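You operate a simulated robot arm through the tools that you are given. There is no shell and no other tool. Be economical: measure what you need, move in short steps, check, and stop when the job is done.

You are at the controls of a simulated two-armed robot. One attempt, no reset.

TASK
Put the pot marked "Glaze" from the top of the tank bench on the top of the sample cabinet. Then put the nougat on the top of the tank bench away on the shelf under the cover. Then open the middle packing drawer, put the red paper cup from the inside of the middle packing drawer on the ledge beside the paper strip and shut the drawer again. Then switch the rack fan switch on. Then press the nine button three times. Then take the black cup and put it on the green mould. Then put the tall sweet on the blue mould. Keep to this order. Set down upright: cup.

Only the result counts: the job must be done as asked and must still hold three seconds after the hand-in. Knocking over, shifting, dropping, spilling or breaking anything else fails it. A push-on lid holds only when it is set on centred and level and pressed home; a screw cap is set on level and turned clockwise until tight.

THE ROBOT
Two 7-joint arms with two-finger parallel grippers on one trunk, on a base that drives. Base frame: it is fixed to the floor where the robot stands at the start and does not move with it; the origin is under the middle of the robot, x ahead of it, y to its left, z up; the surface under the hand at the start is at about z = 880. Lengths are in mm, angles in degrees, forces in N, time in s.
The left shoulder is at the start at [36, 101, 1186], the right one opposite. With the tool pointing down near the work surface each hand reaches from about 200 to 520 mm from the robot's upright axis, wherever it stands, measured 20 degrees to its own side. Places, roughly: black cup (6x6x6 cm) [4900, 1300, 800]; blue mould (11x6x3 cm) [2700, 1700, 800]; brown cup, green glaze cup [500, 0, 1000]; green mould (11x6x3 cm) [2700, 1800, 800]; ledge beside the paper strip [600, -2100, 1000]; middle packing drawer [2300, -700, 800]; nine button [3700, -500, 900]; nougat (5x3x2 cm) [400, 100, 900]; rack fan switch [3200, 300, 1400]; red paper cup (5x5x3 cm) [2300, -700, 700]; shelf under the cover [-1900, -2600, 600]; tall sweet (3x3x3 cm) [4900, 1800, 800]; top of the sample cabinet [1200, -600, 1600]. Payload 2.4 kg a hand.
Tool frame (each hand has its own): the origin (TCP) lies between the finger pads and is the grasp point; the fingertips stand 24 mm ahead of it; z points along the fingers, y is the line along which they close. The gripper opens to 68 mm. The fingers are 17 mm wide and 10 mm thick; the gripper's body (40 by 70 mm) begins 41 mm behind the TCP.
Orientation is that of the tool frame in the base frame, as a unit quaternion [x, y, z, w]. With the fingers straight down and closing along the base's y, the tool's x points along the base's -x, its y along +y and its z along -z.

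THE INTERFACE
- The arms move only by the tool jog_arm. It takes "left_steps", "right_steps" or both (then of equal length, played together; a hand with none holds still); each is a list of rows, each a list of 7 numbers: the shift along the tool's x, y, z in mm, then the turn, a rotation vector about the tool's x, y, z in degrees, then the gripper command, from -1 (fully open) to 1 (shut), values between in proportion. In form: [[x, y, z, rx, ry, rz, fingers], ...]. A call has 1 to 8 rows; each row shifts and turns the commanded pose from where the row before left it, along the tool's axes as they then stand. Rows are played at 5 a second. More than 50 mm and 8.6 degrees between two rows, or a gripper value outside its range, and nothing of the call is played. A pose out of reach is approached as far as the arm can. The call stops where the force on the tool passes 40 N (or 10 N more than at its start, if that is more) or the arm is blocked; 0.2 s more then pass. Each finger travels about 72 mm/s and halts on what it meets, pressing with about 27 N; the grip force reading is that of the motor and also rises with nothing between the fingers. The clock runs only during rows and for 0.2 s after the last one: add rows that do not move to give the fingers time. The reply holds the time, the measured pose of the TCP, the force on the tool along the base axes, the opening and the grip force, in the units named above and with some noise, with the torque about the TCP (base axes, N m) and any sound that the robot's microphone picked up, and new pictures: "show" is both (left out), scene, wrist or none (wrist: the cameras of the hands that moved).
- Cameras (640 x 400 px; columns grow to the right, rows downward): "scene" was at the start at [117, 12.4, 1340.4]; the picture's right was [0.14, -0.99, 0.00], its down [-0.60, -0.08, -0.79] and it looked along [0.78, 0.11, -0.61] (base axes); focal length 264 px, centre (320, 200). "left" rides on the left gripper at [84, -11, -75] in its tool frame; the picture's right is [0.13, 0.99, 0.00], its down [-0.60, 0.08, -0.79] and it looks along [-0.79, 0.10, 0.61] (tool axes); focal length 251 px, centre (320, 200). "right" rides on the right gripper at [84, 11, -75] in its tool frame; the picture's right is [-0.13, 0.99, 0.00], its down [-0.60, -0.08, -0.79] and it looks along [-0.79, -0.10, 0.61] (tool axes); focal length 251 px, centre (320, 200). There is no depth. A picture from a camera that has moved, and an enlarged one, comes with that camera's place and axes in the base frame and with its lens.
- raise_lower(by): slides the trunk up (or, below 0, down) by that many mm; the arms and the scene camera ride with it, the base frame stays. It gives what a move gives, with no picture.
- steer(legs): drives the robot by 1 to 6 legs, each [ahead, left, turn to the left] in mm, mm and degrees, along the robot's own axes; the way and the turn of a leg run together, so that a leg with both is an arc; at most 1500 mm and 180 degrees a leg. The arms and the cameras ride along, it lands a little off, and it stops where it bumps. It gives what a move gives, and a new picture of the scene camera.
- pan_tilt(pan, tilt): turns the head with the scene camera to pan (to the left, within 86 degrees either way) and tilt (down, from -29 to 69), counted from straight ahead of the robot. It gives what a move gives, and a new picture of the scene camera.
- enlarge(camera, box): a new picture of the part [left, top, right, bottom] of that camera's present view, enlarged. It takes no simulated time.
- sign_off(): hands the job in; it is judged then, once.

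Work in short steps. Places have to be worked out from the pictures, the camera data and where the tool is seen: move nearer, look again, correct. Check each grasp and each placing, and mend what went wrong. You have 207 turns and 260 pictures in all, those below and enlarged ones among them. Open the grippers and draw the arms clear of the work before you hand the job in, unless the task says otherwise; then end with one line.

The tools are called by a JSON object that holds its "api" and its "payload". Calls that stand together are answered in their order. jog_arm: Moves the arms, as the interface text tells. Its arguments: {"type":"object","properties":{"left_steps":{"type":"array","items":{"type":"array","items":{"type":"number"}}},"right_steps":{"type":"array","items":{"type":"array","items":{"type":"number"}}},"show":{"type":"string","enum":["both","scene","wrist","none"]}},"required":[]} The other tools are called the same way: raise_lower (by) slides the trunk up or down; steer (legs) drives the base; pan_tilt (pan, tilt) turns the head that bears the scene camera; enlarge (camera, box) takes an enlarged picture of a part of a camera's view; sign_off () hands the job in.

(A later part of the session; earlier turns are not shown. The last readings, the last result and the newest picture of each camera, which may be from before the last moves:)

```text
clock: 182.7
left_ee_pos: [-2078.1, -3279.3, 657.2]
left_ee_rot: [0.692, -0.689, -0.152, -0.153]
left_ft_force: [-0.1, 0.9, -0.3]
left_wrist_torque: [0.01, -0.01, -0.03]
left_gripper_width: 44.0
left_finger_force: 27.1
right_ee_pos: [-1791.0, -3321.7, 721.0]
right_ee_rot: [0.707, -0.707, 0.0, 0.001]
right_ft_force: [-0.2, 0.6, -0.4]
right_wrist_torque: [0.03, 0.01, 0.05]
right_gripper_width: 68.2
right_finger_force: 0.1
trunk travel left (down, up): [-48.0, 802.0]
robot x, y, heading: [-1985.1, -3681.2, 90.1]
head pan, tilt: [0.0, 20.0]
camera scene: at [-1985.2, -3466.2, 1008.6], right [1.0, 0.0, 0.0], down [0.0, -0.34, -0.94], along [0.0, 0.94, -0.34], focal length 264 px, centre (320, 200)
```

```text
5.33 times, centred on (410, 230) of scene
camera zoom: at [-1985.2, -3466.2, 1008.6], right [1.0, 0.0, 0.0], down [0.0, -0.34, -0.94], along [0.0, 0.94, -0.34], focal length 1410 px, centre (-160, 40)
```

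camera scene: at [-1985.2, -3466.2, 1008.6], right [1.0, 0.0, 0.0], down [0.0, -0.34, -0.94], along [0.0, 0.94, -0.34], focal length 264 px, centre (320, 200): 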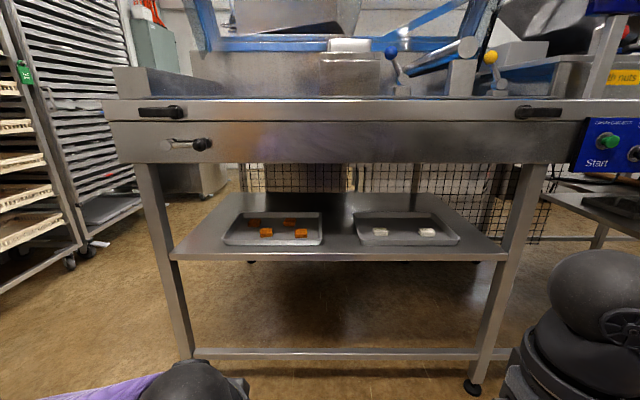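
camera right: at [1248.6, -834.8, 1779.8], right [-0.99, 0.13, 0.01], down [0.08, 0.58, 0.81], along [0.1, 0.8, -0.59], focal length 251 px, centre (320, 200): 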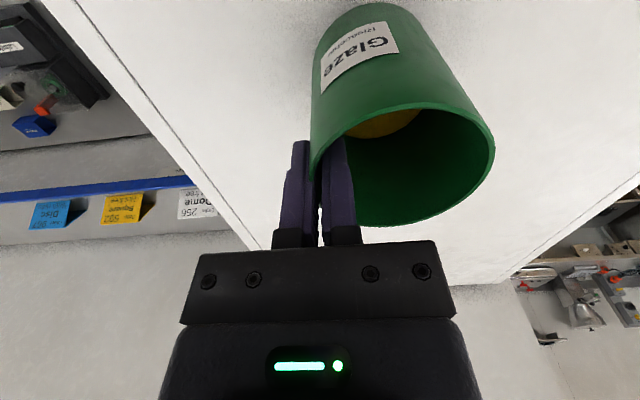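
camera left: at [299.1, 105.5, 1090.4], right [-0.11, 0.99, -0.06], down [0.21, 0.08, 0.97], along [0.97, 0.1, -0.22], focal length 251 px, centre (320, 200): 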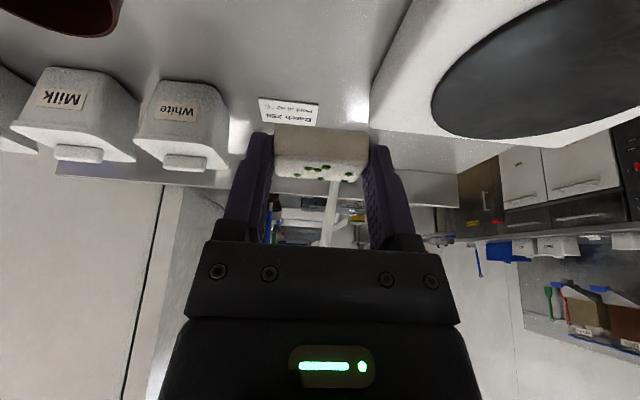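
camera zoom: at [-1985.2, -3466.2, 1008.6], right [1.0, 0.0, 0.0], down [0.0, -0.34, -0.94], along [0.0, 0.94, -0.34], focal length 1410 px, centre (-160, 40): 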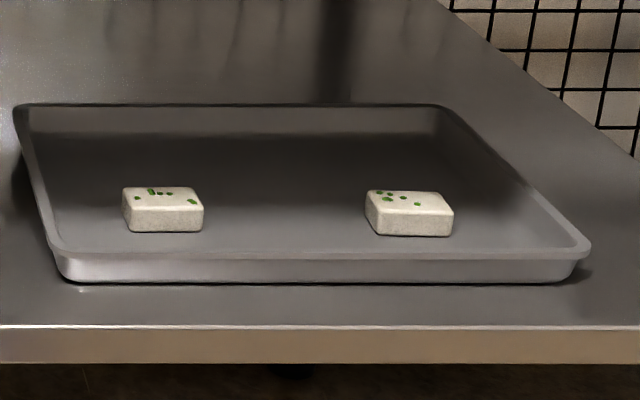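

The right-hand tray holds nougat, around x -1860…-1560, y -2750…-2530, shelf z≈600, apron bottom z≈866 at y≈-2790. I tilt the hand to 45°, tuck the right arm in and sidestep into line.

{"api": "jog_arm", "payload": {"left_steps": [[0, 0, 0, 0, -7, 0, 1], [0, 0, 0, 0, -7, 0, 1], [0, 0, 0, 0, -6, 0, 1], [0, 0, 0, 0, 0, 0, 1]], "right_steps": [[40, 0, 0, 0, 0, 0, -1], [40, 0, 0, 0, 0, 0, -1], [30, 0, -20, 0, 0, 0, -1], [0, 0, 0, 0, 0, 0, -1]], "show": "none"}}

{"api": "steer", "payload": {"legs": [[0, -370, 0], [330, 0, 0]]}}

{"api": "pan_tilt", "payload": {"pan": 10, "tilt": 35}}

```text
clock: 183.6
left_ee_pos: [-2078.8, -3278.2, 657.0]
left_ee_rot: [0.657, -0.655, -0.264, -0.264]
left_ft_force: [-0.1, -0.1, -0.1]
left_wrist_torque: [-0.02, -0.04, -0.03]
left_gripper_width: 43.7
left_finger_force: 26.9
right_ee_pos: [-1787.2, -3404.9, 745.4]
right_ee_rot: [-0.7, 0.714, 0.008, 0.004]
right_ft_force: [-5.6, 7.1, 3.3]
right_wrist_torque: [-0.96, -0.36, -0.6]
right_gripper_width: 67.9
right_finger_force: 0.1
right hand out of reach, approached as far as the arm can: row 2, 3
trunk travel left (down, up): [-48.0, 802.0]
robot x, y, heading: [-1983.6, -3679.2, 90.2]
head pan, tilt: [0.0, 20.0]
stopped in row 4 (right hand): the force on the tool passed its limit at 116 N (the readings are from after the stop); the commanded pose is now the measured one
```

```text
clock: 187.7
left_ee_pos: [-1697.9, -2945.2, 656.8]
left_ee_rot: [-0.656, 0.656, 0.264, 0.265]
left_ft_force: [-0.6, -0.5, -0.2]
left_wrist_torque: [0.0, 0.01, 0.02]
left_gripper_width: 43.7
left_finger_force: 27.5
right_ee_pos: [-1406.5, -3075.1, 746.2]
right_ee_rot: [-0.699, 0.715, 0.008, 0.004]
right_ft_force: [-5.2, 13.8, 1.6]
right_wrist_torque: [-1.18, -0.33, -0.57]
right_gripper_width: 68.1
right_finger_force: 0.0
trunk travel left (down, up): [-48.0, 802.0]
robot x, y, heading: [-1603.8, -3345.4, 89.6]
head pan, tilt: [0.0, 20.0]
camera scene: at [-1605.7, -3134.7, 1008.7], right [1.0, 0.0, 0.0], down [0.0, -0.34, -0.94], along [0.0, 0.94, -0.34], focal length 264 px, centre (320, 200)
```

scene: 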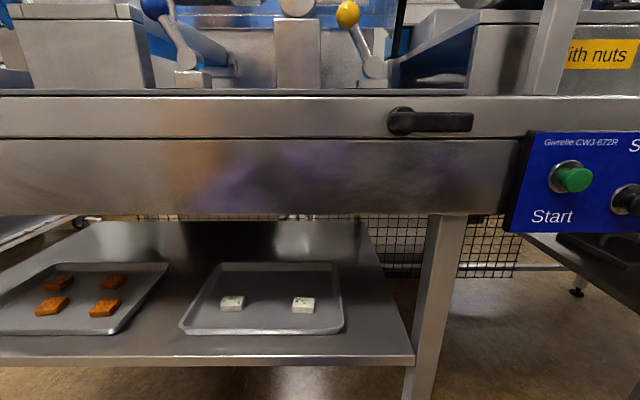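

```text
clock: 188.5
left_ee_pos: [-1697.4, -2946.5, 656.3]
left_ee_rot: [-0.655, 0.656, 0.264, 0.266]
left_ft_force: [0.1, -0.2, -0.4]
left_wrist_torque: [-0.02, -0.02, 0.0]
left_gripper_width: 43.7
left_finger_force: 27.0
right_ee_pos: [-1407.5, -3075.5, 746.0]
right_ee_rot: [-0.699, 0.715, 0.007, 0.004]
right_ft_force: [-3.9, 10.8, 0.8]
right_wrist_torque: [-0.8, -0.24, -0.38]
right_gripper_width: 67.9
right_finger_force: 0.1
trunk travel left (down, up): [-48.0, 802.0]
robot x, y, heading: [-1607.3, -3348.5, 89.7]
head pan, tilt: [10.0, 35.0]
camera scene: at [-1620.9, -3141.0, 984.9], right [0.99, 0.17, 0.0], down [0.1, -0.56, -0.82], along [-0.14, 0.81, -0.57], focal length 264 px, centre (320, 200)
```

scene: 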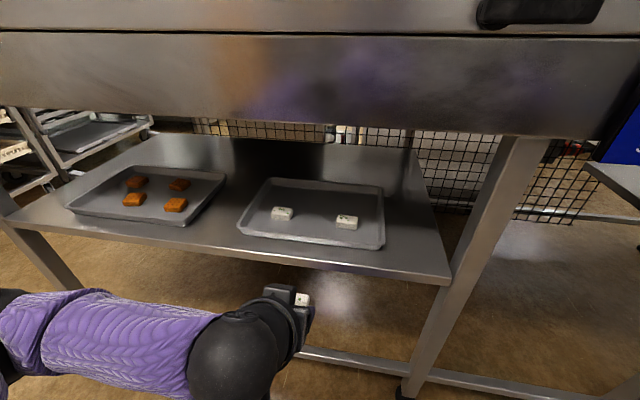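

Triangulating, the two nougats are at (-1787,-2683) and (-1640,-2685), floor z≈598; shelf edge about y -2790. I relieve the right arm, raise 15 mm and drive the nougat in over the tray.

{"api": "jog_arm", "payload": {"right_steps": [[-30, 0, 0, 0, 0, 0, -1], [0, 0, 0, 0, 0, 0, -1]], "show": "none"}}

{"api": "raise_lower", "payload": {"by": 20}}

{"api": "steer", "payload": {"legs": [[185, 14, 0]]}}

{"api": "pan_tilt", "payload": {"pan": 20, "tilt": 35}}

```text
clock: 189.1
left_ee_pos: [-1698.5, -2945.7, 657.1]
left_ee_rot: [-0.655, 0.656, 0.265, 0.266]
left_ft_force: [0.1, -0.1, -0.1]
left_wrist_torque: [-0.02, 0.01, -0.01]
left_gripper_width: 43.6
left_finger_force: 27.4
right_ee_pos: [-1404.8, -3045.2, 745.4]
right_ee_rot: [-0.699, 0.715, 0.007, 0.003]
right_ft_force: [-0.4, -0.3, -0.7]
right_wrist_torque: [0.0, 0.02, -0.04]
right_gripper_width: 68.0
right_finger_force: 0.1
trunk travel left (down, up): [-48.0, 802.0]
robot x, y, heading: [-1602.9, -3350.7, 89.9]
head pan, tilt: [10.0, 35.0]
```

```text
clock: 189.8
left_ee_pos: [-1697.3, -2945.0, 676.2]
left_ee_rot: [0.656, -0.656, -0.265, -0.265]
left_ft_force: [0.2, -0.7, -0.8]
left_wrist_torque: [-0.04, 0.01, 0.01]
left_gripper_width: 44.0
left_finger_force: 26.8
right_ee_pos: [-1405.6, -3044.1, 766.3]
right_ee_rot: [-0.699, 0.715, 0.007, 0.004]
right_ft_force: [-0.2, 0.3, -0.2]
right_wrist_torque: [-0.02, -0.01, 0.03]
right_gripper_width: 68.1
right_finger_force: 0.2
trunk travel left (down, up): [-68.0, 782.0]
robot x, y, heading: [-1602.5, -3348.9, 89.9]
head pan, tilt: [10.0, 35.0]
```

```text
clock: 191.3
left_ee_pos: [-1712.0, -2760.3, 676.8]
left_ee_rot: [-0.656, 0.656, 0.263, 0.265]
left_ft_force: [0.4, -0.7, -0.1]
left_wrist_torque: [0.0, 0.01, 0.0]
left_gripper_width: 43.9
left_finger_force: 27.0
right_ee_pos: [-1419.6, -2860.8, 766.4]
right_ee_rot: [-0.698, 0.716, 0.007, 0.003]
right_ft_force: [0.0, 0.5, -0.3]
right_wrist_torque: [0.0, 0.03, 0.02]
right_gripper_width: 68.0
right_finger_force: 0.0
trunk travel left (down, up): [-68.0, 782.0]
robot x, y, heading: [-1618.2, -3167.6, 90.1]
head pan, tilt: [10.0, 35.0]
camera scene: at [-1634.3, -2964.1, 1005.7], right [0.99, 0.17, 0.0], down [0.1, -0.57, -0.82], along [-0.14, 0.81, -0.57], focal length 264 px, centre (320, 200)
```

scene: 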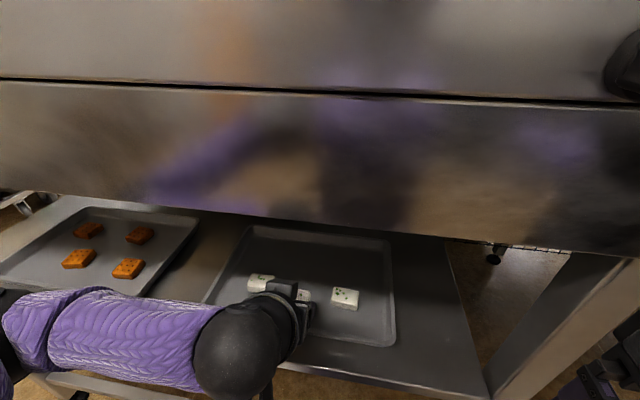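

```text
clock: 192.0
left_ee_pos: [-1711.1, -2762.2, 676.8]
left_ee_rot: [-0.656, 0.656, 0.265, 0.265]
left_ft_force: [-0.2, -0.2, 0.5]
left_wrist_torque: [-0.02, -0.01, -0.01]
left_gripper_width: 43.6
left_finger_force: 26.7
right_ee_pos: [-1419.4, -2860.3, 766.4]
right_ee_rot: [-0.7, 0.714, 0.007, 0.004]
right_ft_force: [-0.5, -0.2, -0.6]
right_wrist_torque: [-0.02, -0.05, -0.02]
right_gripper_width: 68.1
right_finger_force: 0.0
trunk travel left (down, up): [-68.0, 782.0]
robot x, y, heading: [-1620.8, -3165.6, 90.1]
head pan, tilt: [20.0, 35.0]
camera scene: at [-1649.1, -2968.0, 1005.7], right [0.94, 0.34, 0.0], down [0.19, -0.54, -0.82], along [-0.28, 0.77, -0.57], focal length 264 px, centre (320, 200)
```

scene: 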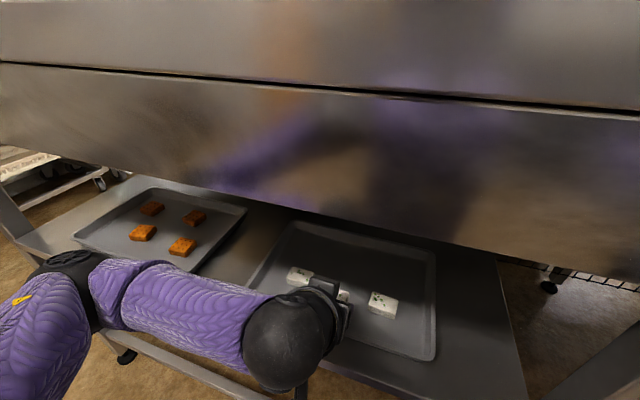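

I move 45 mm forward, then look through the left wrist camera before lowering.

{"api": "jog_arm", "payload": {"left_steps": [[-16, 0, 16, 0, 0, 0, 1], [-16, 0, 16, 0, 0, 0, 1], [10, 0, 10, 0, 0, 0, 1], [8, 0, 8, 0, 0, 0, 1], [0, 0, 0, 0, 0, 0, 1]], "show": "both"}}

```text
clock: 193.2
left_ee_pos: [-1712.3, -2717.2, 650.3]
left_ee_rot: [-0.655, 0.656, 0.264, 0.266]
left_ft_force: [-0.2, -0.5, -0.2]
left_wrist_torque: [-0.02, 0.0, 0.02]
left_gripper_width: 43.6
left_finger_force: 27.3
right_ee_pos: [-1419.1, -2861.3, 765.3]
right_ee_rot: [-0.699, 0.715, 0.007, 0.003]
right_ft_force: [-1.0, 0.0, -0.7]
right_wrist_torque: [0.0, 0.0, -0.02]
right_gripper_width: 68.1
right_finger_force: 0.1
trunk travel left (down, up): [-68.0, 782.0]
robot x, y, heading: [-1618.0, -3163.9, 89.7]
head pan, tilt: [20.0, 35.0]
camera scene: at [-1649.1, -2968.0, 1005.7], right [0.94, 0.34, 0.0], down [0.19, -0.54, -0.82], along [-0.28, 0.77, -0.57], focal length 264 px, centre (320, 200)
camera left: at [-1701.8, -2829.9, 646.4], right [-0.99, -0.09, -0.09], down [-0.08, -0.12, 0.99], along [-0.1, 0.99, 0.11], focal length 251 px, centre (320, 200)
```

scene: 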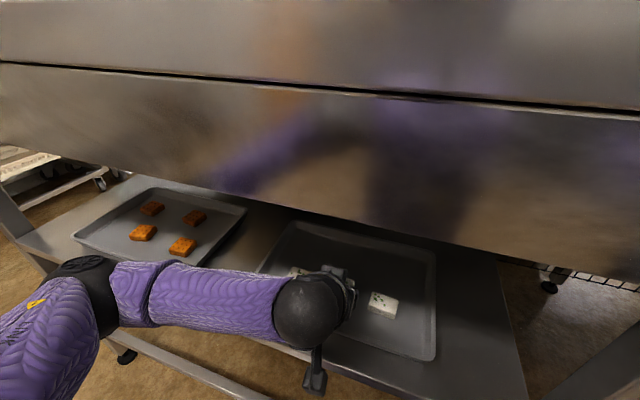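
left: 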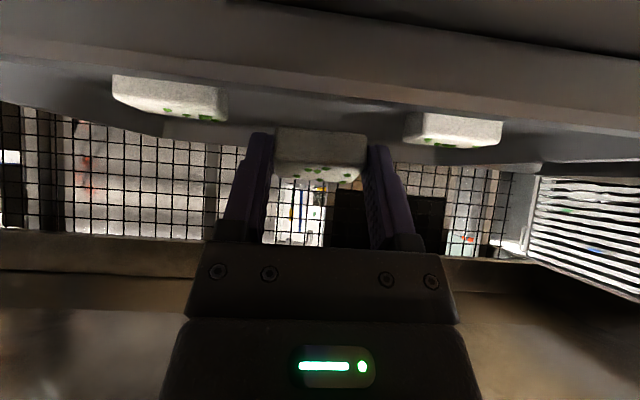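

Well centred between the two nougats. I lower in 4 mm steps and watch for contact.

{"api": "jog_arm", "payload": {"left_steps": [[4, 0, 4, 0, 0, 0, 1], [4, 0, 4, 0, 0, 0, 1], [3, 0, 3, 0, 0, 0, 1], [0, 0, 0, 0, 0, 0, 1]], "show": "wrist"}}

```text
clock: 194.2
left_ee_pos: [-1711.4, -2717.4, 635.4]
left_ee_rot: [-0.655, 0.656, 0.264, 0.265]
left_ft_force: [0.5, 0.2, -0.6]
left_wrist_torque: [-0.03, -0.01, 0.02]
left_gripper_width: 43.8
left_finger_force: 27.3
right_ee_pos: [-1419.3, -2860.0, 766.4]
right_ee_rot: [-0.699, 0.715, 0.008, 0.004]
right_ft_force: [-0.1, -0.2, 0.8]
right_wrist_torque: [-0.04, 0.0, -0.05]
right_gripper_width: 67.9
right_finger_force: 0.1
trunk travel left (down, up): [-68.0, 782.0]
robot x, y, heading: [-1618.1, -3166.5, 89.7]
head pan, tilt: [20.0, 35.0]
camera left: at [-1700.8, -2829.8, 631.2], right [-0.99, -0.09, -0.09], down [-0.08, -0.12, 0.99], along [-0.1, 0.99, 0.11], focal length 251 px, centre (320, 200)
```

left: 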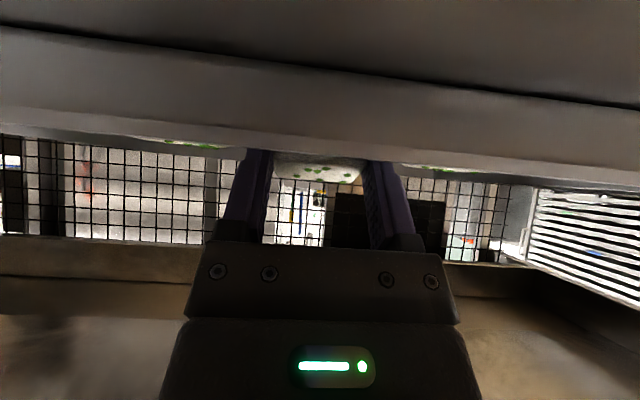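

No contact yet. I go on in 3 mm steps.

{"api": "jog_arm", "payload": {"left_steps": [[2, 0, 2, 0, 0, 0, 1], [2, 0, 2, 0, 0, 0, 1], [0, 0, 0, 0, 0, 0, 1]], "show": "none"}}

{"api": "jog_arm", "payload": {"left_steps": [[2, 0, 2, 0, 0, 0, 1], [0, 0, 0, 0, 0, 0, 1]], "show": "none"}}

```text
clock: 195.0
left_ee_pos: [-1710.7, -2716.3, 630.1]
left_ee_rot: [-0.655, 0.656, 0.264, 0.266]
left_ft_force: [-1.0, 0.4, 2.6]
left_wrist_torque: [0.04, 0.06, -0.03]
left_gripper_width: 43.5
left_finger_force: 26.9
right_ee_pos: [-1419.6, -2861.0, 766.8]
right_ee_rot: [-0.7, 0.714, 0.008, 0.004]
right_ft_force: [0.0, 0.1, 0.5]
right_wrist_torque: [-0.02, 0.01, -0.02]
right_gripper_width: 68.2
right_finger_force: 0.1
trunk travel left (down, up): [-68.0, 782.0]
robot x, y, heading: [-1619.1, -3163.0, 90.2]
head pan, tilt: [20.0, 35.0]
```

```text
clock: 195.6
left_ee_pos: [-1710.6, -2717.4, 627.3]
left_ee_rot: [-0.654, 0.655, 0.266, 0.268]
left_ft_force: [0.7, 3.8, 25.2]
left_wrist_torque: [0.31, 0.01, 0.0]
left_gripper_width: 43.9
left_finger_force: 27.0
right_ee_pos: [-1419.6, -2862.2, 767.7]
right_ee_rot: [-0.699, 0.715, 0.008, 0.004]
right_ft_force: [0.7, -0.1, -0.1]
right_wrist_torque: [0.0, 0.0, -0.01]
right_gripper_width: 67.8
right_finger_force: 0.0
trunk travel left (down, up): [-68.0, 782.0]
robot x, y, heading: [-1617.2, -3162.9, 89.9]
head pan, tilt: [20.0, 35.0]
```

Contact with the tray floor. I ease off, open just enough and withdraw back and up.

{"api": "jog_arm", "payload": {"left_steps": [[-1, 0, -1, 0, 0, 0, 1], [0, 0, 0, 0, 0, 0, -0.4], [0, 0, 0, 0, 0, 0, -0.6], [0, 0, 0, 0, 0, 0, -0.6], [-2, 0, -20, 0, 0, 0, -0.6], [-2, 0, -30, 0, 0, 0, -0.6], [0, 0, -30, 0, 0, 0, -0.6], [0, 0, 0, 0, 0, 0, -0.6]], "show": "both"}}

```text
clock: 197.4
left_ee_pos: [-1712.5, -2771.0, 688.4]
left_ee_rot: [-0.655, 0.656, 0.265, 0.266]
left_ft_force: [0.6, -0.9, 0.7]
left_wrist_torque: [0.01, 0.01, 0.02]
left_gripper_width: 54.4
left_finger_force: 0.1
right_ee_pos: [-1420.1, -2861.2, 765.5]
right_ee_rot: [-0.699, 0.715, 0.008, 0.004]
right_ft_force: [0.8, -0.1, -0.3]
right_wrist_torque: [0.02, -0.02, 0.01]
right_gripper_width: 68.1
right_finger_force: 0.1
trunk travel left (down, up): [-68.0, 782.0]
robot x, y, heading: [-1616.2, -3168.2, 90.0]
head pan, tilt: [20.0, 35.0]
camera scene: at [-1649.1, -2968.0, 1005.7], right [0.94, 0.34, 0.0], down [0.19, -0.54, -0.82], along [-0.28, 0.77, -0.57], focal length 264 px, centre (320, 200)
camera left: at [-1701.0, -2883.3, 684.2], right [-0.99, -0.09, -0.09], down [-0.08, -0.12, 0.99], along [-0.1, 0.99, 0.11], focal length 251 px, centre (320, 200)
```

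scene: 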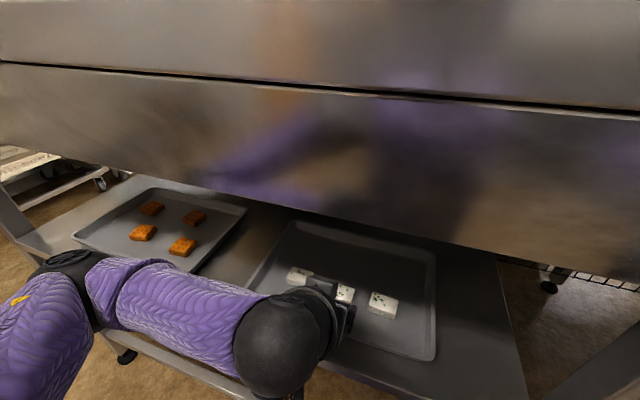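
left: 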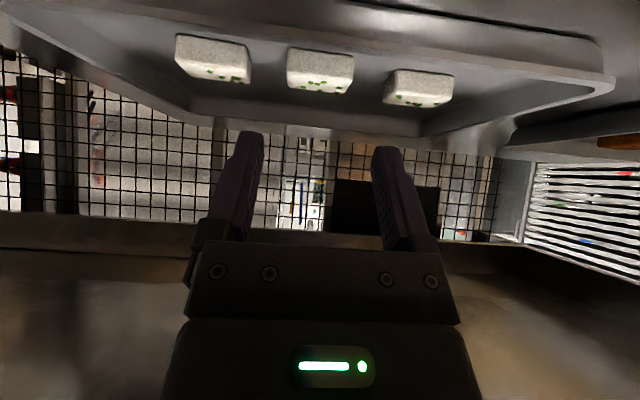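

The nougat sits flat in its tray beside the others. I back out and travel round the east end of the line to the packing bench.

{"api": "steer", "payload": {"legs": [[-260, 0, 0]]}}

{"api": "jog_arm", "payload": {"left_steps": [[0, 0, 0, 0, 8, 0, -1], [0, 0, 0, 0, 8, 0, -1], [0, 0, 0, 0, 8, 0, -1], [0, 0, 0, 0, 8, 0, -1], [0, 0, 0, 0, 8, 0, -1], [0, 0, 0, 0, 4.3, 0, -1], [0, 0, 0, 0, 0, 0, -1]], "show": "none"}}

{"api": "raise_lower", "payload": {"by": 350}}

{"api": "steer", "payload": {"legs": [[0, -1500, 0], [0, -1500, 0], [0, -370, 0]]}}

```text
clock: 199.3
left_ee_pos: [-1710.9, -3026.5, 687.2]
left_ee_rot: [-0.654, 0.657, 0.264, 0.266]
left_ft_force: [0.4, 0.2, -0.1]
left_wrist_torque: [0.04, -0.03, -0.04]
left_gripper_width: 54.4
left_finger_force: 0.1
right_ee_pos: [-1419.2, -3119.0, 766.8]
right_ee_rot: [-0.697, 0.717, 0.008, 0.004]
right_ft_force: [-0.8, 0.1, 0.6]
right_wrist_torque: [0.0, 0.02, -0.01]
right_gripper_width: 67.7
right_finger_force: 0.0
trunk travel left (down, up): [-68.0, 782.0]
robot x, y, heading: [-1620.1, -3423.4, 89.6]
head pan, tilt: [20.0, 35.0]
camera scene: at [-1649.6, -3225.3, 1005.7], right [0.94, 0.34, 0.0], down [0.19, -0.54, -0.82], along [-0.28, 0.77, -0.57], focal length 264 px, centre (320, 200)
```

scene: 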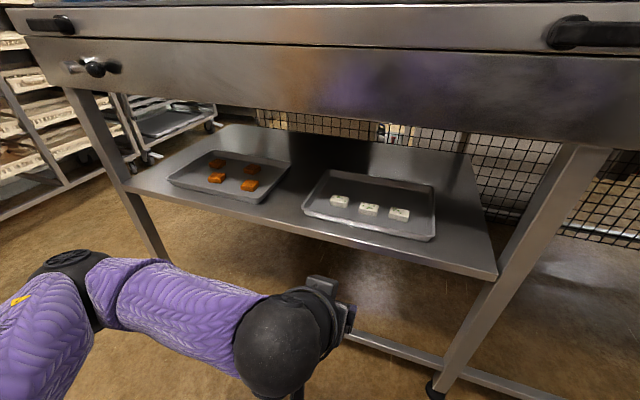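

```text
clock: 200.9
left_ee_pos: [-1711.6, -3027.9, 687.4]
left_ee_rot: [-0.706, 0.709, -0.003, -0.001]
left_ft_force: [-0.5, -0.5, 0.9]
left_wrist_torque: [0.0, -0.01, 0.0]
left_gripper_width: 67.9
left_finger_force: 0.1
right_ee_pos: [-1419.1, -3118.6, 766.3]
right_ee_rot: [-0.698, 0.716, 0.008, 0.004]
right_ft_force: [-0.4, 0.2, -0.1]
right_wrist_torque: [0.02, 0.02, 0.01]
right_gripper_width: 68.2
right_finger_force: 0.0
trunk travel left (down, up): [-68.0, 782.0]
robot x, y, heading: [-1621.0, -3421.3, 89.6]
head pan, tilt: [20.0, 35.0]
```

```text
clock: 204.3
left_ee_pos: [-1709.8, -3028.2, 1038.1]
left_ee_rot: [-0.705, 0.709, -0.002, -0.001]
left_ft_force: [0.1, 0.6, 0.4]
left_wrist_torque: [0.0, -0.01, -0.02]
left_gripper_width: 67.9
left_finger_force: 0.0
right_ee_pos: [-1419.8, -3118.1, 1115.9]
right_ee_rot: [-0.697, 0.717, 0.008, 0.004]
right_ft_force: [-0.8, 1.2, -0.3]
right_wrist_torque: [0.02, -0.01, -0.01]
right_gripper_width: 68.0
right_finger_force: 0.1
trunk travel left (down, up): [-418.0, 432.0]
robot x, y, heading: [-1619.5, -3422.7, 89.9]
head pan, tilt: [20.0, 35.0]
```

```text
clock: 220.8
left_ee_pos: [1666.6, -3084.9, 1038.2]
left_ee_rot: [-0.706, 0.708, -0.002, -0.002]
left_ft_force: [0.4, -0.6, -0.4]
left_wrist_torque: [0.03, 0.02, 0.0]
left_gripper_width: 67.8
left_finger_force: 0.1
right_ee_pos: [1958.7, -3175.6, 1116.1]
right_ee_rot: [-0.699, 0.715, 0.007, 0.003]
right_ft_force: [0.9, 0.2, -0.4]
right_wrist_torque: [0.02, -0.01, -0.01]
right_gripper_width: 68.2
right_finger_force: 0.1
trunk travel left (down, up): [-418.0, 432.0]
robot x, y, heading: [1757.2, -3481.5, 90.0]
head pan, tilt: [20.0, 35.0]
camera scene: at [1728.6, -3367.2, 1362.4], right [0.94, 0.34, 0.0], down [0.19, -0.54, -0.82], along [-0.28, 0.77, -0.57], focal length 264 px, centre (320, 200)
```

scene: 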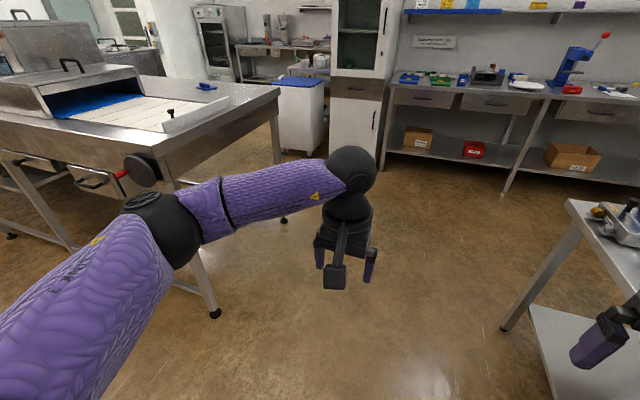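

The packing bench with three drawers is in view. I drive up in front of it.

{"api": "steer", "payload": {"legs": [[1500, 0, 0], [350, -500, 0]]}}

{"api": "pan_tilt", "payload": {"pan": 0, "tilt": 35}}

```text
clock: 231.2
left_ee_pos: [2168.5, -1226.4, 1038.3]
left_ee_rot: [-0.705, 0.71, -0.002, -0.001]
left_ft_force: [0.0, 0.6, 0.3]
left_wrist_torque: [0.01, 0.01, 0.02]
left_gripper_width: 68.2
left_finger_force: 0.1
right_ee_pos: [2460.3, -1319.1, 1115.6]
right_ee_rot: [-0.697, 0.717, 0.007, 0.004]
right_ft_force: [0.0, 0.5, -0.1]
right_wrist_torque: [-0.02, 0.02, -0.04]
right_gripper_width: 68.1
right_finger_force: 0.0
trunk travel left (down, up): [-418.0, 432.0]
robot x, y, heading: [2258.2, -1620.2, 89.4]
head pan, tilt: [20.0, 35.0]
camera scene: at [2229.6, -1509.0, 1362.4], right [0.94, 0.33, 0.0], down [0.19, -0.54, -0.82], along [-0.27, 0.77, -0.57], focal length 264 px, centre (320, 200)
```

scene: 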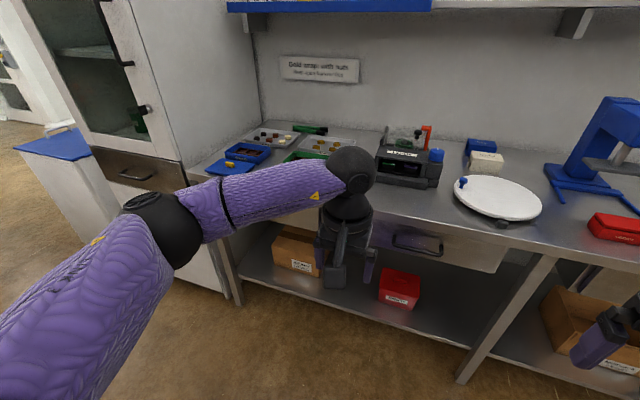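

```text
clock: 232.1
left_ee_pos: [2169.2, -1226.9, 1037.7]
left_ee_rot: [-0.705, 0.71, -0.002, -0.001]
left_ft_force: [0.4, 0.8, 0.5]
left_wrist_torque: [0.01, -0.02, 0.01]
left_gripper_width: 68.0
left_finger_force: 0.0
right_ee_pos: [2459.8, -1319.1, 1116.3]
right_ee_rot: [-0.698, 0.716, 0.008, 0.004]
right_ft_force: [0.1, 0.2, -0.8]
right_wrist_torque: [0.02, 0.03, 0.0]
right_gripper_width: 68.0
right_finger_force: 0.1
trunk travel left (down, up): [-418.0, 432.0]
robot x, y, heading: [2260.8, -1621.7, 89.4]
head pan, tilt: [0.0, 35.0]
camera scene: at [2259.5, -1504.1, 1362.4], right [1.0, -0.01, 0.0], down [0.0, -0.57, -0.82], along [0.01, 0.82, -0.57], focal length 264 px, centre (320, 200)
```

scene: 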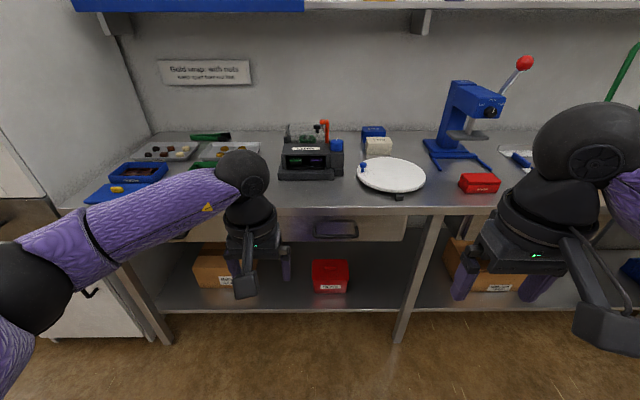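

The middle drawer's handle is at about (2314, -895, 826). I zoom in on it.

{"api": "enlarge", "payload": {"camera": "scene", "box": [270, 190, 420, 270]}}

{"api": "enlarge", "payload": {"camera": "left", "box": [0, 0, 640, 400]}}

```text
4.27 times, centred on (345, 230) of scene
camera zoom: at [2259.5, -1504.1, 1362.4], right [1.0, -0.01, 0.0], down [0.0, -0.57, -0.82], along [0.01, 0.82, -0.57], focal length 1128 px, centre (213, 72)
```

zoom: 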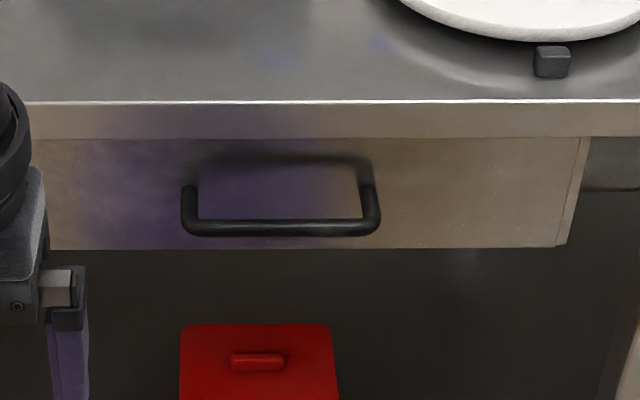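

```text
1.00 times, centred on (320, 200) of left (not enlarged: the box is as wide or as high as the picture)
camera zoom: at [2178.8, -1310.4, 1114.0], right [-0.99, -0.12, 0.0], down [-0.08, 0.61, 0.79], along [-0.1, 0.78, -0.61], focal length 251 px, centre (320, 200)
```

zoom: 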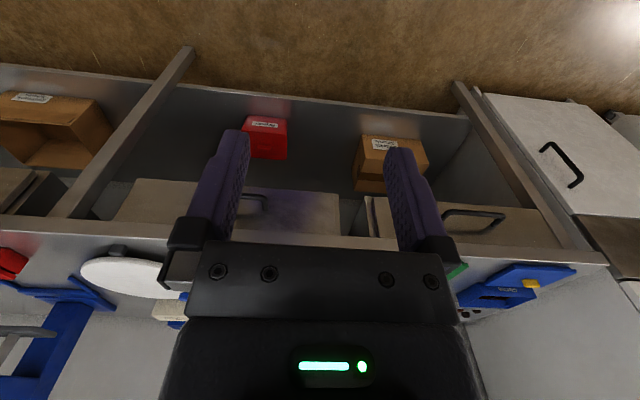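

The handle is a bow projecting about 40 mm. I plan to hook it from above with the closed left fingers and pull by driving back. I sidestep, close in and tilt the hand 30°.

{"api": "steer", "payload": {"legs": [[150, -130, 0.6]]}}

{"api": "jog_arm", "payload": {"left_steps": [[0, 0, 10, 0, -7.5, 0, 1], [0, 0, 10, 0, -7.5, 0, 1], [0, 0, 10, 0, -7.5, 0, 1], [0, 0, 10, 0, -7.5, 0, 1], [20, 0, 30, 0, 0, 0, 1], [20, 0, 30, 0, 0, 0, 1], [0, 0, 0, 0, 0, 0, 1]], "show": "both"}}

```text
clock: 233.7
left_ee_pos: [2298.4, -1077.4, 1037.7]
left_ee_rot: [0.709, -0.705, 0.002, 0.002]
left_ft_force: [-0.4, 0.3, -0.8]
left_wrist_torque: [-0.02, 0.02, -0.01]
left_gripper_width: 68.0
left_finger_force: 0.1
right_ee_pos: [2590.1, -1165.2, 1117.2]
right_ee_rot: [-0.702, 0.712, 0.007, 0.004]
right_ft_force: [0.9, -0.1, -0.6]
right_wrist_torque: [-0.02, 0.01, -0.02]
right_gripper_width: 68.1
right_finger_force: 0.1
trunk travel left (down, up): [-418.0, 432.0]
robot x, y, heading: [2391.7, -1473.5, 90.2]
head pan, tilt: [0.0, 35.0]
camera scene: at [2391.4, -1353.7, 1362.4], right [1.0, 0.0, 0.0], down [0.0, -0.57, -0.82], along [0.0, 0.82, -0.57], focal length 264 px, centre (320, 200)
```

scene: 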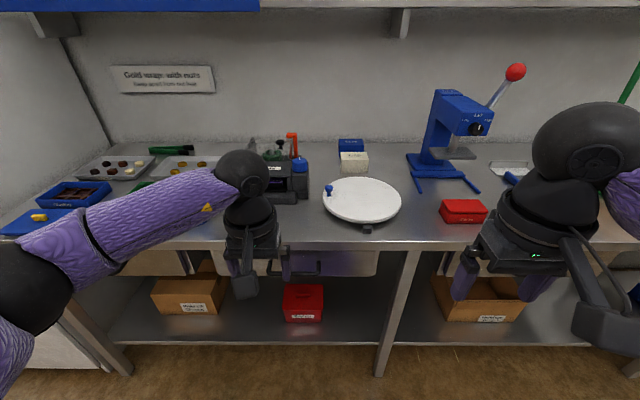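

```text
clock: 235.3
left_ee_pos: [2297.7, -1076.1, 927.7]
left_ee_rot: [0.686, -0.681, -0.181, -0.181]
left_ft_force: [-0.2, -0.8, 0.0]
left_wrist_torque: [0.01, 0.02, 0.01]
left_gripper_width: 0.1
left_finger_force: 23.3
right_ee_pos: [2589.7, -1166.5, 1115.1]
right_ee_rot: [-0.702, 0.713, 0.008, 0.004]
right_ft_force: [0.2, 0.8, -0.7]
right_wrist_torque: [0.0, 0.02, -0.04]
right_gripper_width: 68.0
right_finger_force: 0.0
trunk travel left (down, up): [-418.0, 432.0]
robot x, y, heading: [2394.3, -1472.5, 90.1]
head pan, tilt: [0.0, 35.0]
camera scene: at [2390.9, -1354.3, 1362.5], right [1.0, 0.0, 0.0], down [0.0, -0.57, -0.82], along [0.0, 0.82, -0.57], focal length 264 px, centre (320, 200)
camera left: at [2309.4, -1185.2, 951.6], right [-0.99, -0.12, -0.07], down [-0.08, 0.13, 0.99], along [-0.11, 0.98, -0.14], focal length 251 px, centre (320, 200)
```

scene: 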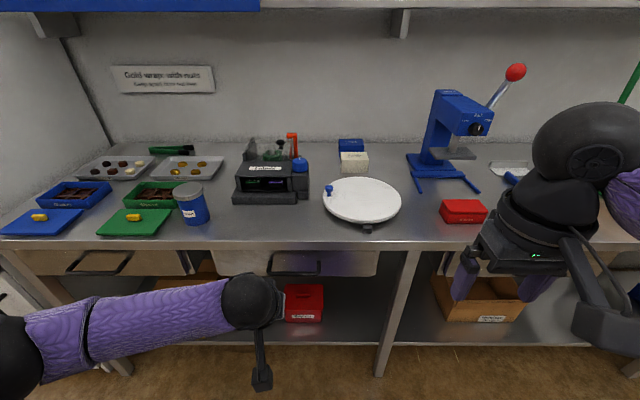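
left: 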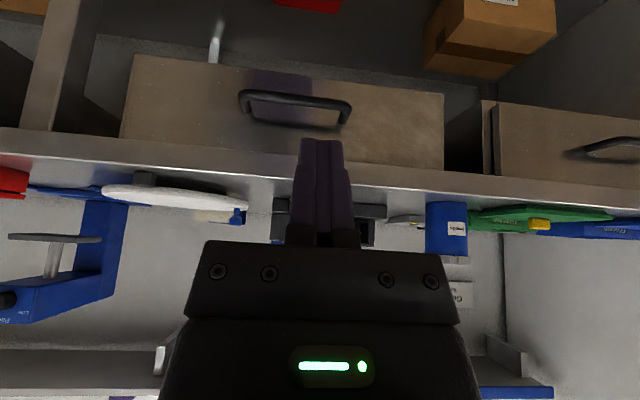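

I take a close zoom of the handle from the present head position to triangulate.

{"api": "enlarge", "payload": {"camera": "scene", "box": [220, 220, 400, 310]}}

{"api": "enlarge", "payload": {"camera": "left", "box": [220, 60, 380, 200]}}

```text
3.56 times, centred on (310, 265) of scene
camera zoom: at [2390.9, -1354.3, 1362.5], right [1.0, 0.0, 0.0], down [0.0, -0.57, -0.82], along [0.0, 0.82, -0.57], focal length 940 px, centre (356, -31)
```

zoom: 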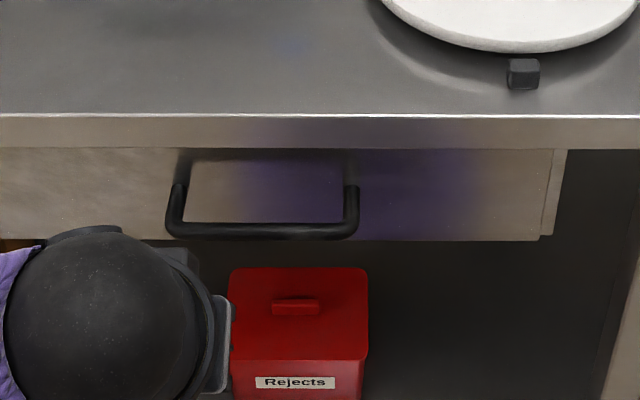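

```text
2.86 times, centred on (300, 130) of left
camera zoom: at [2309.4, -1185.2, 951.6], right [-0.99, -0.12, -0.07], down [-0.08, 0.13, 0.99], along [-0.11, 0.98, -0.14], focal length 718 px, centre (377, 400)
```

zoom: 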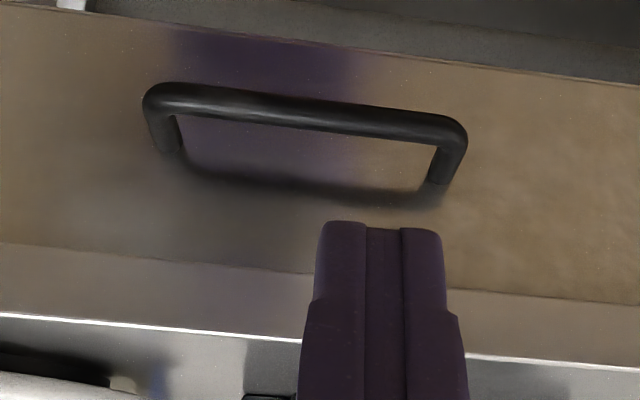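

Triangulated: bar at (2316, -858, 765), gap behind it ≈40 mm, bench edge at y≈-846, z 841–879. I drive 170 mm ahead, bringing the fingertips just in front of the bench edge.

{"api": "steer", "payload": {"legs": [[168, 0, 0]]}}

{"api": "jog_arm", "payload": {"left_steps": [[15, 0, 27, 0, 0, 0, 1], [10, 0, 20, 0, 0, 0, 1], [0, 0, 0, 0, 0, 0, 1]], "show": "both"}}

```text
clock: 236.7
left_ee_pos: [2297.3, -906.1, 927.4]
left_ee_rot: [0.686, -0.681, -0.182, -0.18]
left_ft_force: [-0.3, 1.0, -0.4]
left_wrist_torque: [-0.01, -0.01, 0.02]
left_gripper_width: 0.0
left_finger_force: 23.5
right_ee_pos: [2588.2, -996.2, 1116.3]
right_ee_rot: [-0.701, 0.713, 0.008, 0.003]
right_ft_force: [-0.3, 1.0, 0.5]
right_wrist_torque: [0.02, 0.01, -0.04]
right_gripper_width: 67.6
right_finger_force: 0.0
trunk travel left (down, up): [-418.0, 432.0]
robot x, y, heading: [2392.2, -1307.9, 90.1]
head pan, tilt: [0.0, 35.0]
camera scene: at [2390.1, -1185.1, 1362.4], right [1.0, 0.0, 0.0], down [0.0, -0.57, -0.82], along [0.0, 0.82, -0.57], focal length 264 px, centre (320, 200)
```

scene: 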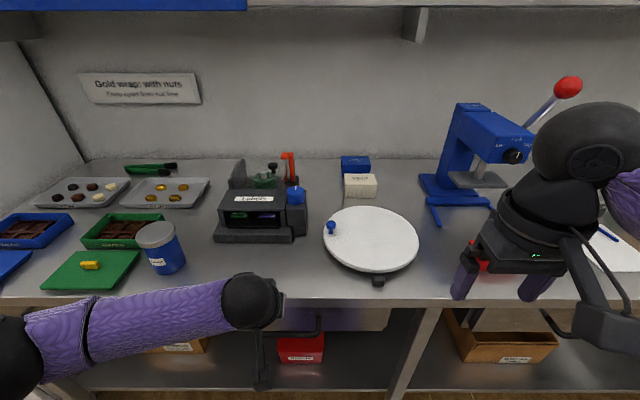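

```text
clock: 237.5
left_ee_pos: [2296.1, -904.7, 874.6]
left_ee_rot: [0.686, -0.681, -0.181, -0.181]
left_ft_force: [0.0, 0.3, -0.1]
left_wrist_torque: [0.0, 0.05, 0.01]
left_gripper_width: 0.1
left_finger_force: 23.3
right_ee_pos: [2588.0, -997.9, 1115.7]
right_ee_rot: [-0.701, 0.713, 0.008, 0.004]
right_ft_force: [0.5, 1.0, -0.1]
right_wrist_torque: [0.04, 0.0, 0.02]
right_gripper_width: 68.1
right_finger_force: 0.2
trunk travel left (down, up): [-418.0, 432.0]
robot x, y, heading: [2392.5, -1301.5, 90.3]
head pan, tilt: [0.0, 35.0]
camera scene: at [2390.1, -1185.8, 1362.4], right [1.0, 0.0, 0.0], down [0.0, -0.57, -0.82], along [0.0, 0.82, -0.57], focal length 264 px, centre (320, 200)
camera left: at [2307.8, -1014.9, 898.9], right [-0.99, -0.12, -0.07], down [-0.08, 0.13, 0.99], along [-0.11, 0.98, -0.14], focal length 251 px, centre (320, 200)
```

scene: 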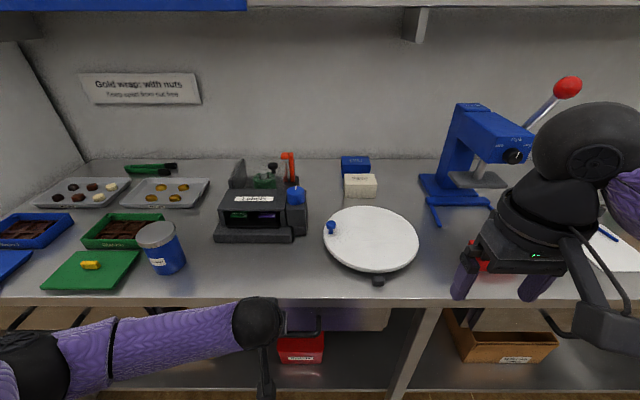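
left: 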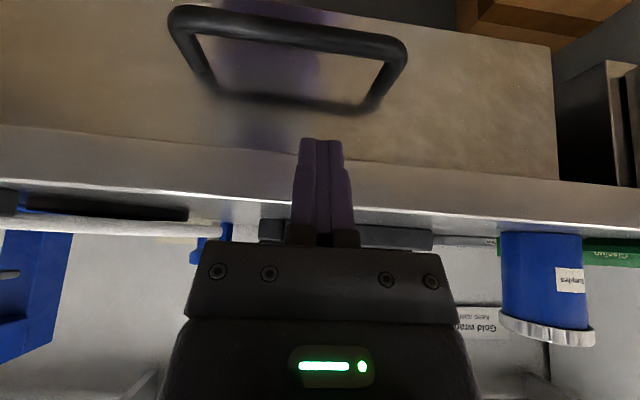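

The approach line runs clear of the bench edge into the slot behind the bar. I slide the closed fingers in.

{"api": "jog_arm", "payload": {"left_steps": [[-1, 0, 35, 0, 0, 0, 1], [-1, 0, 35, 0, 0, 0, 1], [-1, 0, 30, 0, 0, 0, 1], [-1, 0, 22, 0, 0, 0, 1], [0, 0, 0, 0, 0, 0, 1]], "show": "wrist"}}

```text
clock: 238.3
left_ee_pos: [2298.8, -867.6, 801.9]
left_ee_rot: [0.684, -0.683, -0.178, -0.183]
left_ft_force: [-1.5, -51.6, 23.8]
left_wrist_torque: [3.27, -0.12, 0.06]
left_gripper_width: 0.0
left_finger_force: 23.3
right_ee_pos: [2588.0, -1005.4, 1118.4]
right_ee_rot: [-0.703, 0.711, 0.011, 0.005]
right_ft_force: [0.6, -1.2, -0.3]
right_wrist_torque: [-0.03, -0.01, -0.01]
right_gripper_width: 67.9
right_finger_force: 0.1
trunk travel left (down, up): [-418.0, 432.0]
robot x, y, heading: [2390.4, -1302.2, 90.4]
head pan, tilt: [0.0, 35.0]
stopped in row 3 (left hand): the force on the tool passed its limit at 63 N (the readings are from after the stop); the commanded pose is now the measured one
camera left: at [2308.4, -978.5, 825.8], right [-0.99, -0.11, -0.07], down [-0.08, 0.13, 0.99], along [-0.1, 0.98, -0.14], focal length 251 px, centre (320, 200)
```

left: 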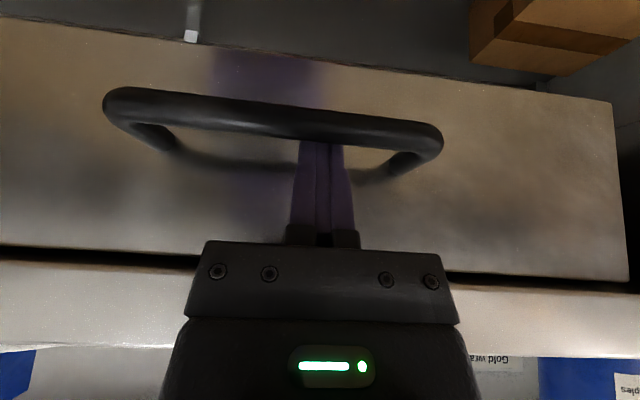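

The gripper body met the bench edge before the fingers were low enough. I retreat along the tool axis and back the robot off, then will grip the bar horizontally with the fingers above and below it.

{"api": "jog_arm", "payload": {"left_steps": [[0, 0, -30, 0, 0, 0, 1], [0, 0, -40, 0, 0, 0, 1], [0, 0, 0, 0, 0, 0, 1]], "show": "none"}}

{"api": "steer", "payload": {"legs": [[-180, 0, 0]]}}

{"api": "jog_arm", "payload": {"left_steps": [[10, 0, 10, 0, -8, 0, 1], [10, 0, 10, 0, -8, 0, 1], [10, 0, 0, 0, -8, 0, 1], [10, 0, 0, 0, -8, 0, 1], [10, 0, 0, 0, -8, 0, 1], [10, 0, 0, 0, -8, 0, 1], [10, 0, 0, 0, -8, 0, 1], [0, 0, 0, 0, -4, 0, 1]], "show": "scene"}}

```text
clock: 239.1
left_ee_pos: [2296.8, -894.7, 858.9]
left_ee_rot: [0.684, -0.684, -0.178, -0.181]
left_ft_force: [-0.3, -0.1, 0.0]
left_wrist_torque: [-0.02, 0.0, 0.0]
left_gripper_width: 0.1
left_finger_force: 23.2
right_ee_pos: [2587.0, -998.6, 1115.5]
right_ee_rot: [-0.702, 0.712, 0.008, 0.003]
right_ft_force: [0.2, 0.0, 1.1]
right_wrist_torque: [0.0, -0.01, -0.01]
right_gripper_width: 68.0
right_finger_force: 0.0
trunk travel left (down, up): [-418.0, 432.0]
robot x, y, heading: [2393.5, -1302.0, 90.3]
head pan, tilt: [0.0, 35.0]
```

```text
clock: 240.6
left_ee_pos: [2297.9, -1076.9, 859.0]
left_ee_rot: [0.685, -0.682, -0.179, -0.181]
left_ft_force: [0.5, -0.9, 0.2]
left_wrist_torque: [-0.02, 0.01, 0.03]
left_gripper_width: 0.1
left_finger_force: 23.8
right_ee_pos: [2589.5, -1180.3, 1117.1]
right_ee_rot: [-0.703, 0.711, 0.007, 0.004]
right_ft_force: [0.0, 0.0, -0.2]
right_wrist_torque: [0.0, -0.01, 0.01]
right_gripper_width: 67.7
right_finger_force: 0.0
trunk travel left (down, up): [-418.0, 432.0]
robot x, y, heading: [2397.3, -1486.1, 90.7]
head pan, tilt: [0.0, 35.0]
camera scene: at [2391.0, -1369.5, 1362.5], right [1.0, 0.01, 0.0], down [0.0, -0.57, -0.82], along [-0.01, 0.82, -0.57], focal length 264 px, centre (320, 200)
```

scene: 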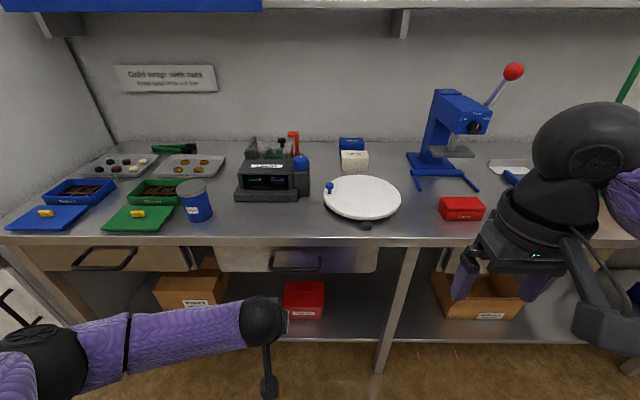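

```text
clock: 242.4
left_ee_pos: [2317.0, -1086.5, 844.3]
left_ee_rot: [-0.665, 0.669, 0.221, 0.246]
left_ft_force: [1.1, 0.1, 1.0]
left_wrist_torque: [0.01, 0.0, 0.02]
left_gripper_width: 0.1
left_finger_force: 23.2
left hand out of reach, approached as far as the arm can: row 2, 3, 4, 5, 6, 7, 8
right_ee_pos: [2588.2, -1180.5, 1115.7]
right_ee_rot: [-0.703, 0.711, 0.008, 0.003]
right_ft_force: [0.1, 0.1, 0.4]
right_wrist_torque: [-0.03, 0.03, 0.0]
right_gripper_width: 67.5
right_finger_force: 0.0
trunk travel left (down, up): [-418.0, 432.0]
robot x, y, heading: [2393.8, -1485.5, 90.3]
head pan, tilt: [0.0, 35.0]
camera scene: at [2391.1, -1368.8, 1362.4], right [1.0, 0.01, 0.0], down [0.0, -0.57, -0.82], along [-0.01, 0.82, -0.57], focal length 264 px, centre (320, 200)
```

scene: 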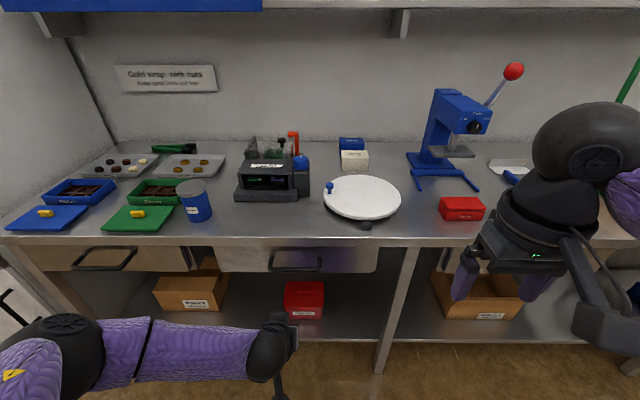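

The arm can't level the hand this far below the shoulder. I lower the trunk and raise the hand relative to it, then tilt further.

{"api": "raise_lower", "payload": {"by": -280}}

{"api": "jog_arm", "payload": {"left_steps": [[-20, 0, -35, 0, 0, 0, 1], [-20, 0, -35, 0, 0, 0, 1], [-20, 0, -35, 0, -6, 0, 1], [-20, 0, -35, 0, -8, 0, 1], [0, 0, 0, 0, -8, 0, 1], [0, 0, 0, 0, -8, 0, 1], [0, 0, 0, 0, -8, 0, 1], [0, 0, 0, 0, 0, 0, 1]], "show": "scene"}}

```text
clock: 245.3
left_ee_pos: [2316.9, -1114.1, 499.1]
left_ee_rot: [-0.685, 0.686, 0.158, 0.185]
left_ft_force: [0.0, -0.2, -0.7]
left_wrist_torque: [-0.04, 0.01, 0.02]
left_gripper_width: 0.0
left_finger_force: 23.6
right_ee_pos: [2589.1, -1179.1, 836.1]
right_ee_rot: [-0.703, 0.711, 0.007, 0.004]
right_ft_force: [0.5, 0.0, 0.0]
right_wrist_torque: [-0.03, 0.0, -0.02]
right_gripper_width: 67.9
right_finger_force: 0.1
trunk travel left (down, up): [-138.0, 712.0]
robot x, y, heading: [2393.3, -1488.8, 90.3]
head pan, tilt: [0.0, 35.0]
```

```text
clock: 247.1
left_ee_pos: [2312.5, -1115.6, 660.1]
left_ee_rot: [0.662, -0.659, -0.24, -0.266]
left_ft_force: [0.3, -0.5, -0.1]
left_wrist_torque: [0.04, 0.0, 0.0]
left_gripper_width: 0.0
left_finger_force: 23.5
left hand out of reach, approached as far as the arm can: row 5, 6, 7
right_ee_pos: [2588.7, -1180.4, 836.6]
right_ee_rot: [-0.703, 0.712, 0.007, 0.004]
right_ft_force: [-0.8, -0.5, -0.7]
right_wrist_torque: [-0.04, -0.01, 0.03]
right_gripper_width: 68.1
right_finger_force: 0.1
trunk travel left (down, up): [-138.0, 712.0]
robot x, y, heading: [2393.1, -1484.8, 90.7]
head pan, tilt: [0.0, 35.0]
camera scene: at [2390.5, -1307.7, 1078.2], right [1.0, 0.01, 0.0], down [0.0, -0.57, -0.82], along [-0.01, 0.82, -0.57], focal length 264 px, centre (320, 200)
```

scene: 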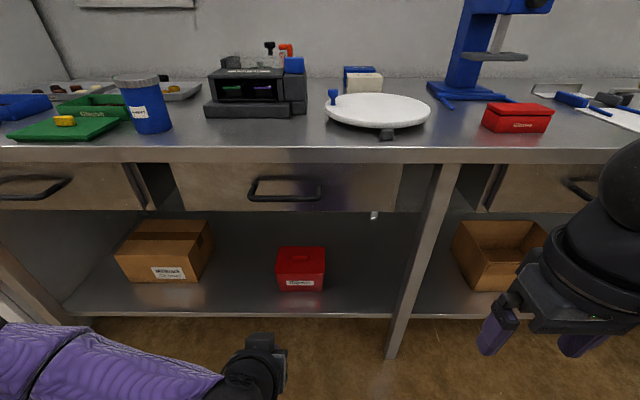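

Tilting brings the wrist too near the body; I extend forward and up first, then tilt.

{"api": "jog_arm", "payload": {"left_steps": [[-29, 0, -35, 0, 0, 0, 1], [-29, 0, -35, 0, 0, 0, 1], [-31, 0, 26, 0, -4, 0, 1], [-31, 0, 26, 0, -8, 0, 1], [-31, 0, 26, 0, -8, 0, 1], [0, 0, 0, 0, -8, 0, 1], [0, 0, 0, 0, -8, 0, 1], [0, 0, 0, 0, -8, 0, 1]], "show": "scene"}}

```text
clock: 248.9
left_ee_pos: [2310.9, -995.4, 765.5]
left_ee_rot: [0.61, -0.603, -0.351, -0.376]
left_ft_force: [-0.5, 0.1, -0.6]
left_wrist_torque: [0.01, 0.0, 0.02]
left_gripper_width: 0.0
left_finger_force: 23.8
left hand out of reach, approached as far as the arm can: row 6, 7, 8
right_ee_pos: [2588.8, -1179.9, 835.0]
right_ee_rot: [-0.703, 0.711, 0.007, 0.004]
right_ft_force: [1.5, -0.7, -0.1]
right_wrist_torque: [0.01, 0.01, 0.01]
right_gripper_width: 67.9
right_finger_force: 0.1
trunk travel left (down, up): [-138.0, 712.0]
robot x, y, heading: [2393.1, -1487.3, 90.5]
head pan, tilt: [0.0, 35.0]
camera scene: at [2390.5, -1307.7, 1078.2], right [1.0, 0.01, 0.0], down [0.0, -0.57, -0.82], along [-0.01, 0.82, -0.57], focal length 264 px, centre (320, 200)
```

scene: 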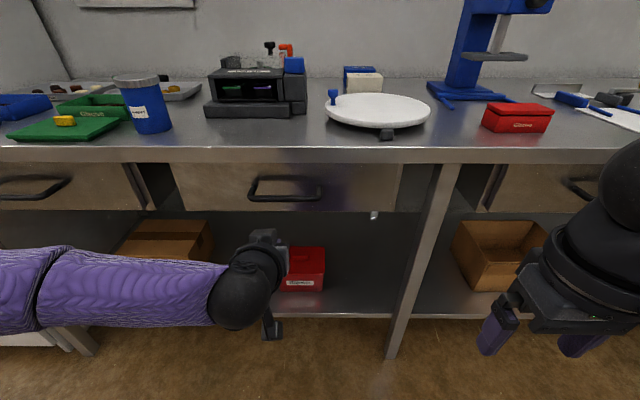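

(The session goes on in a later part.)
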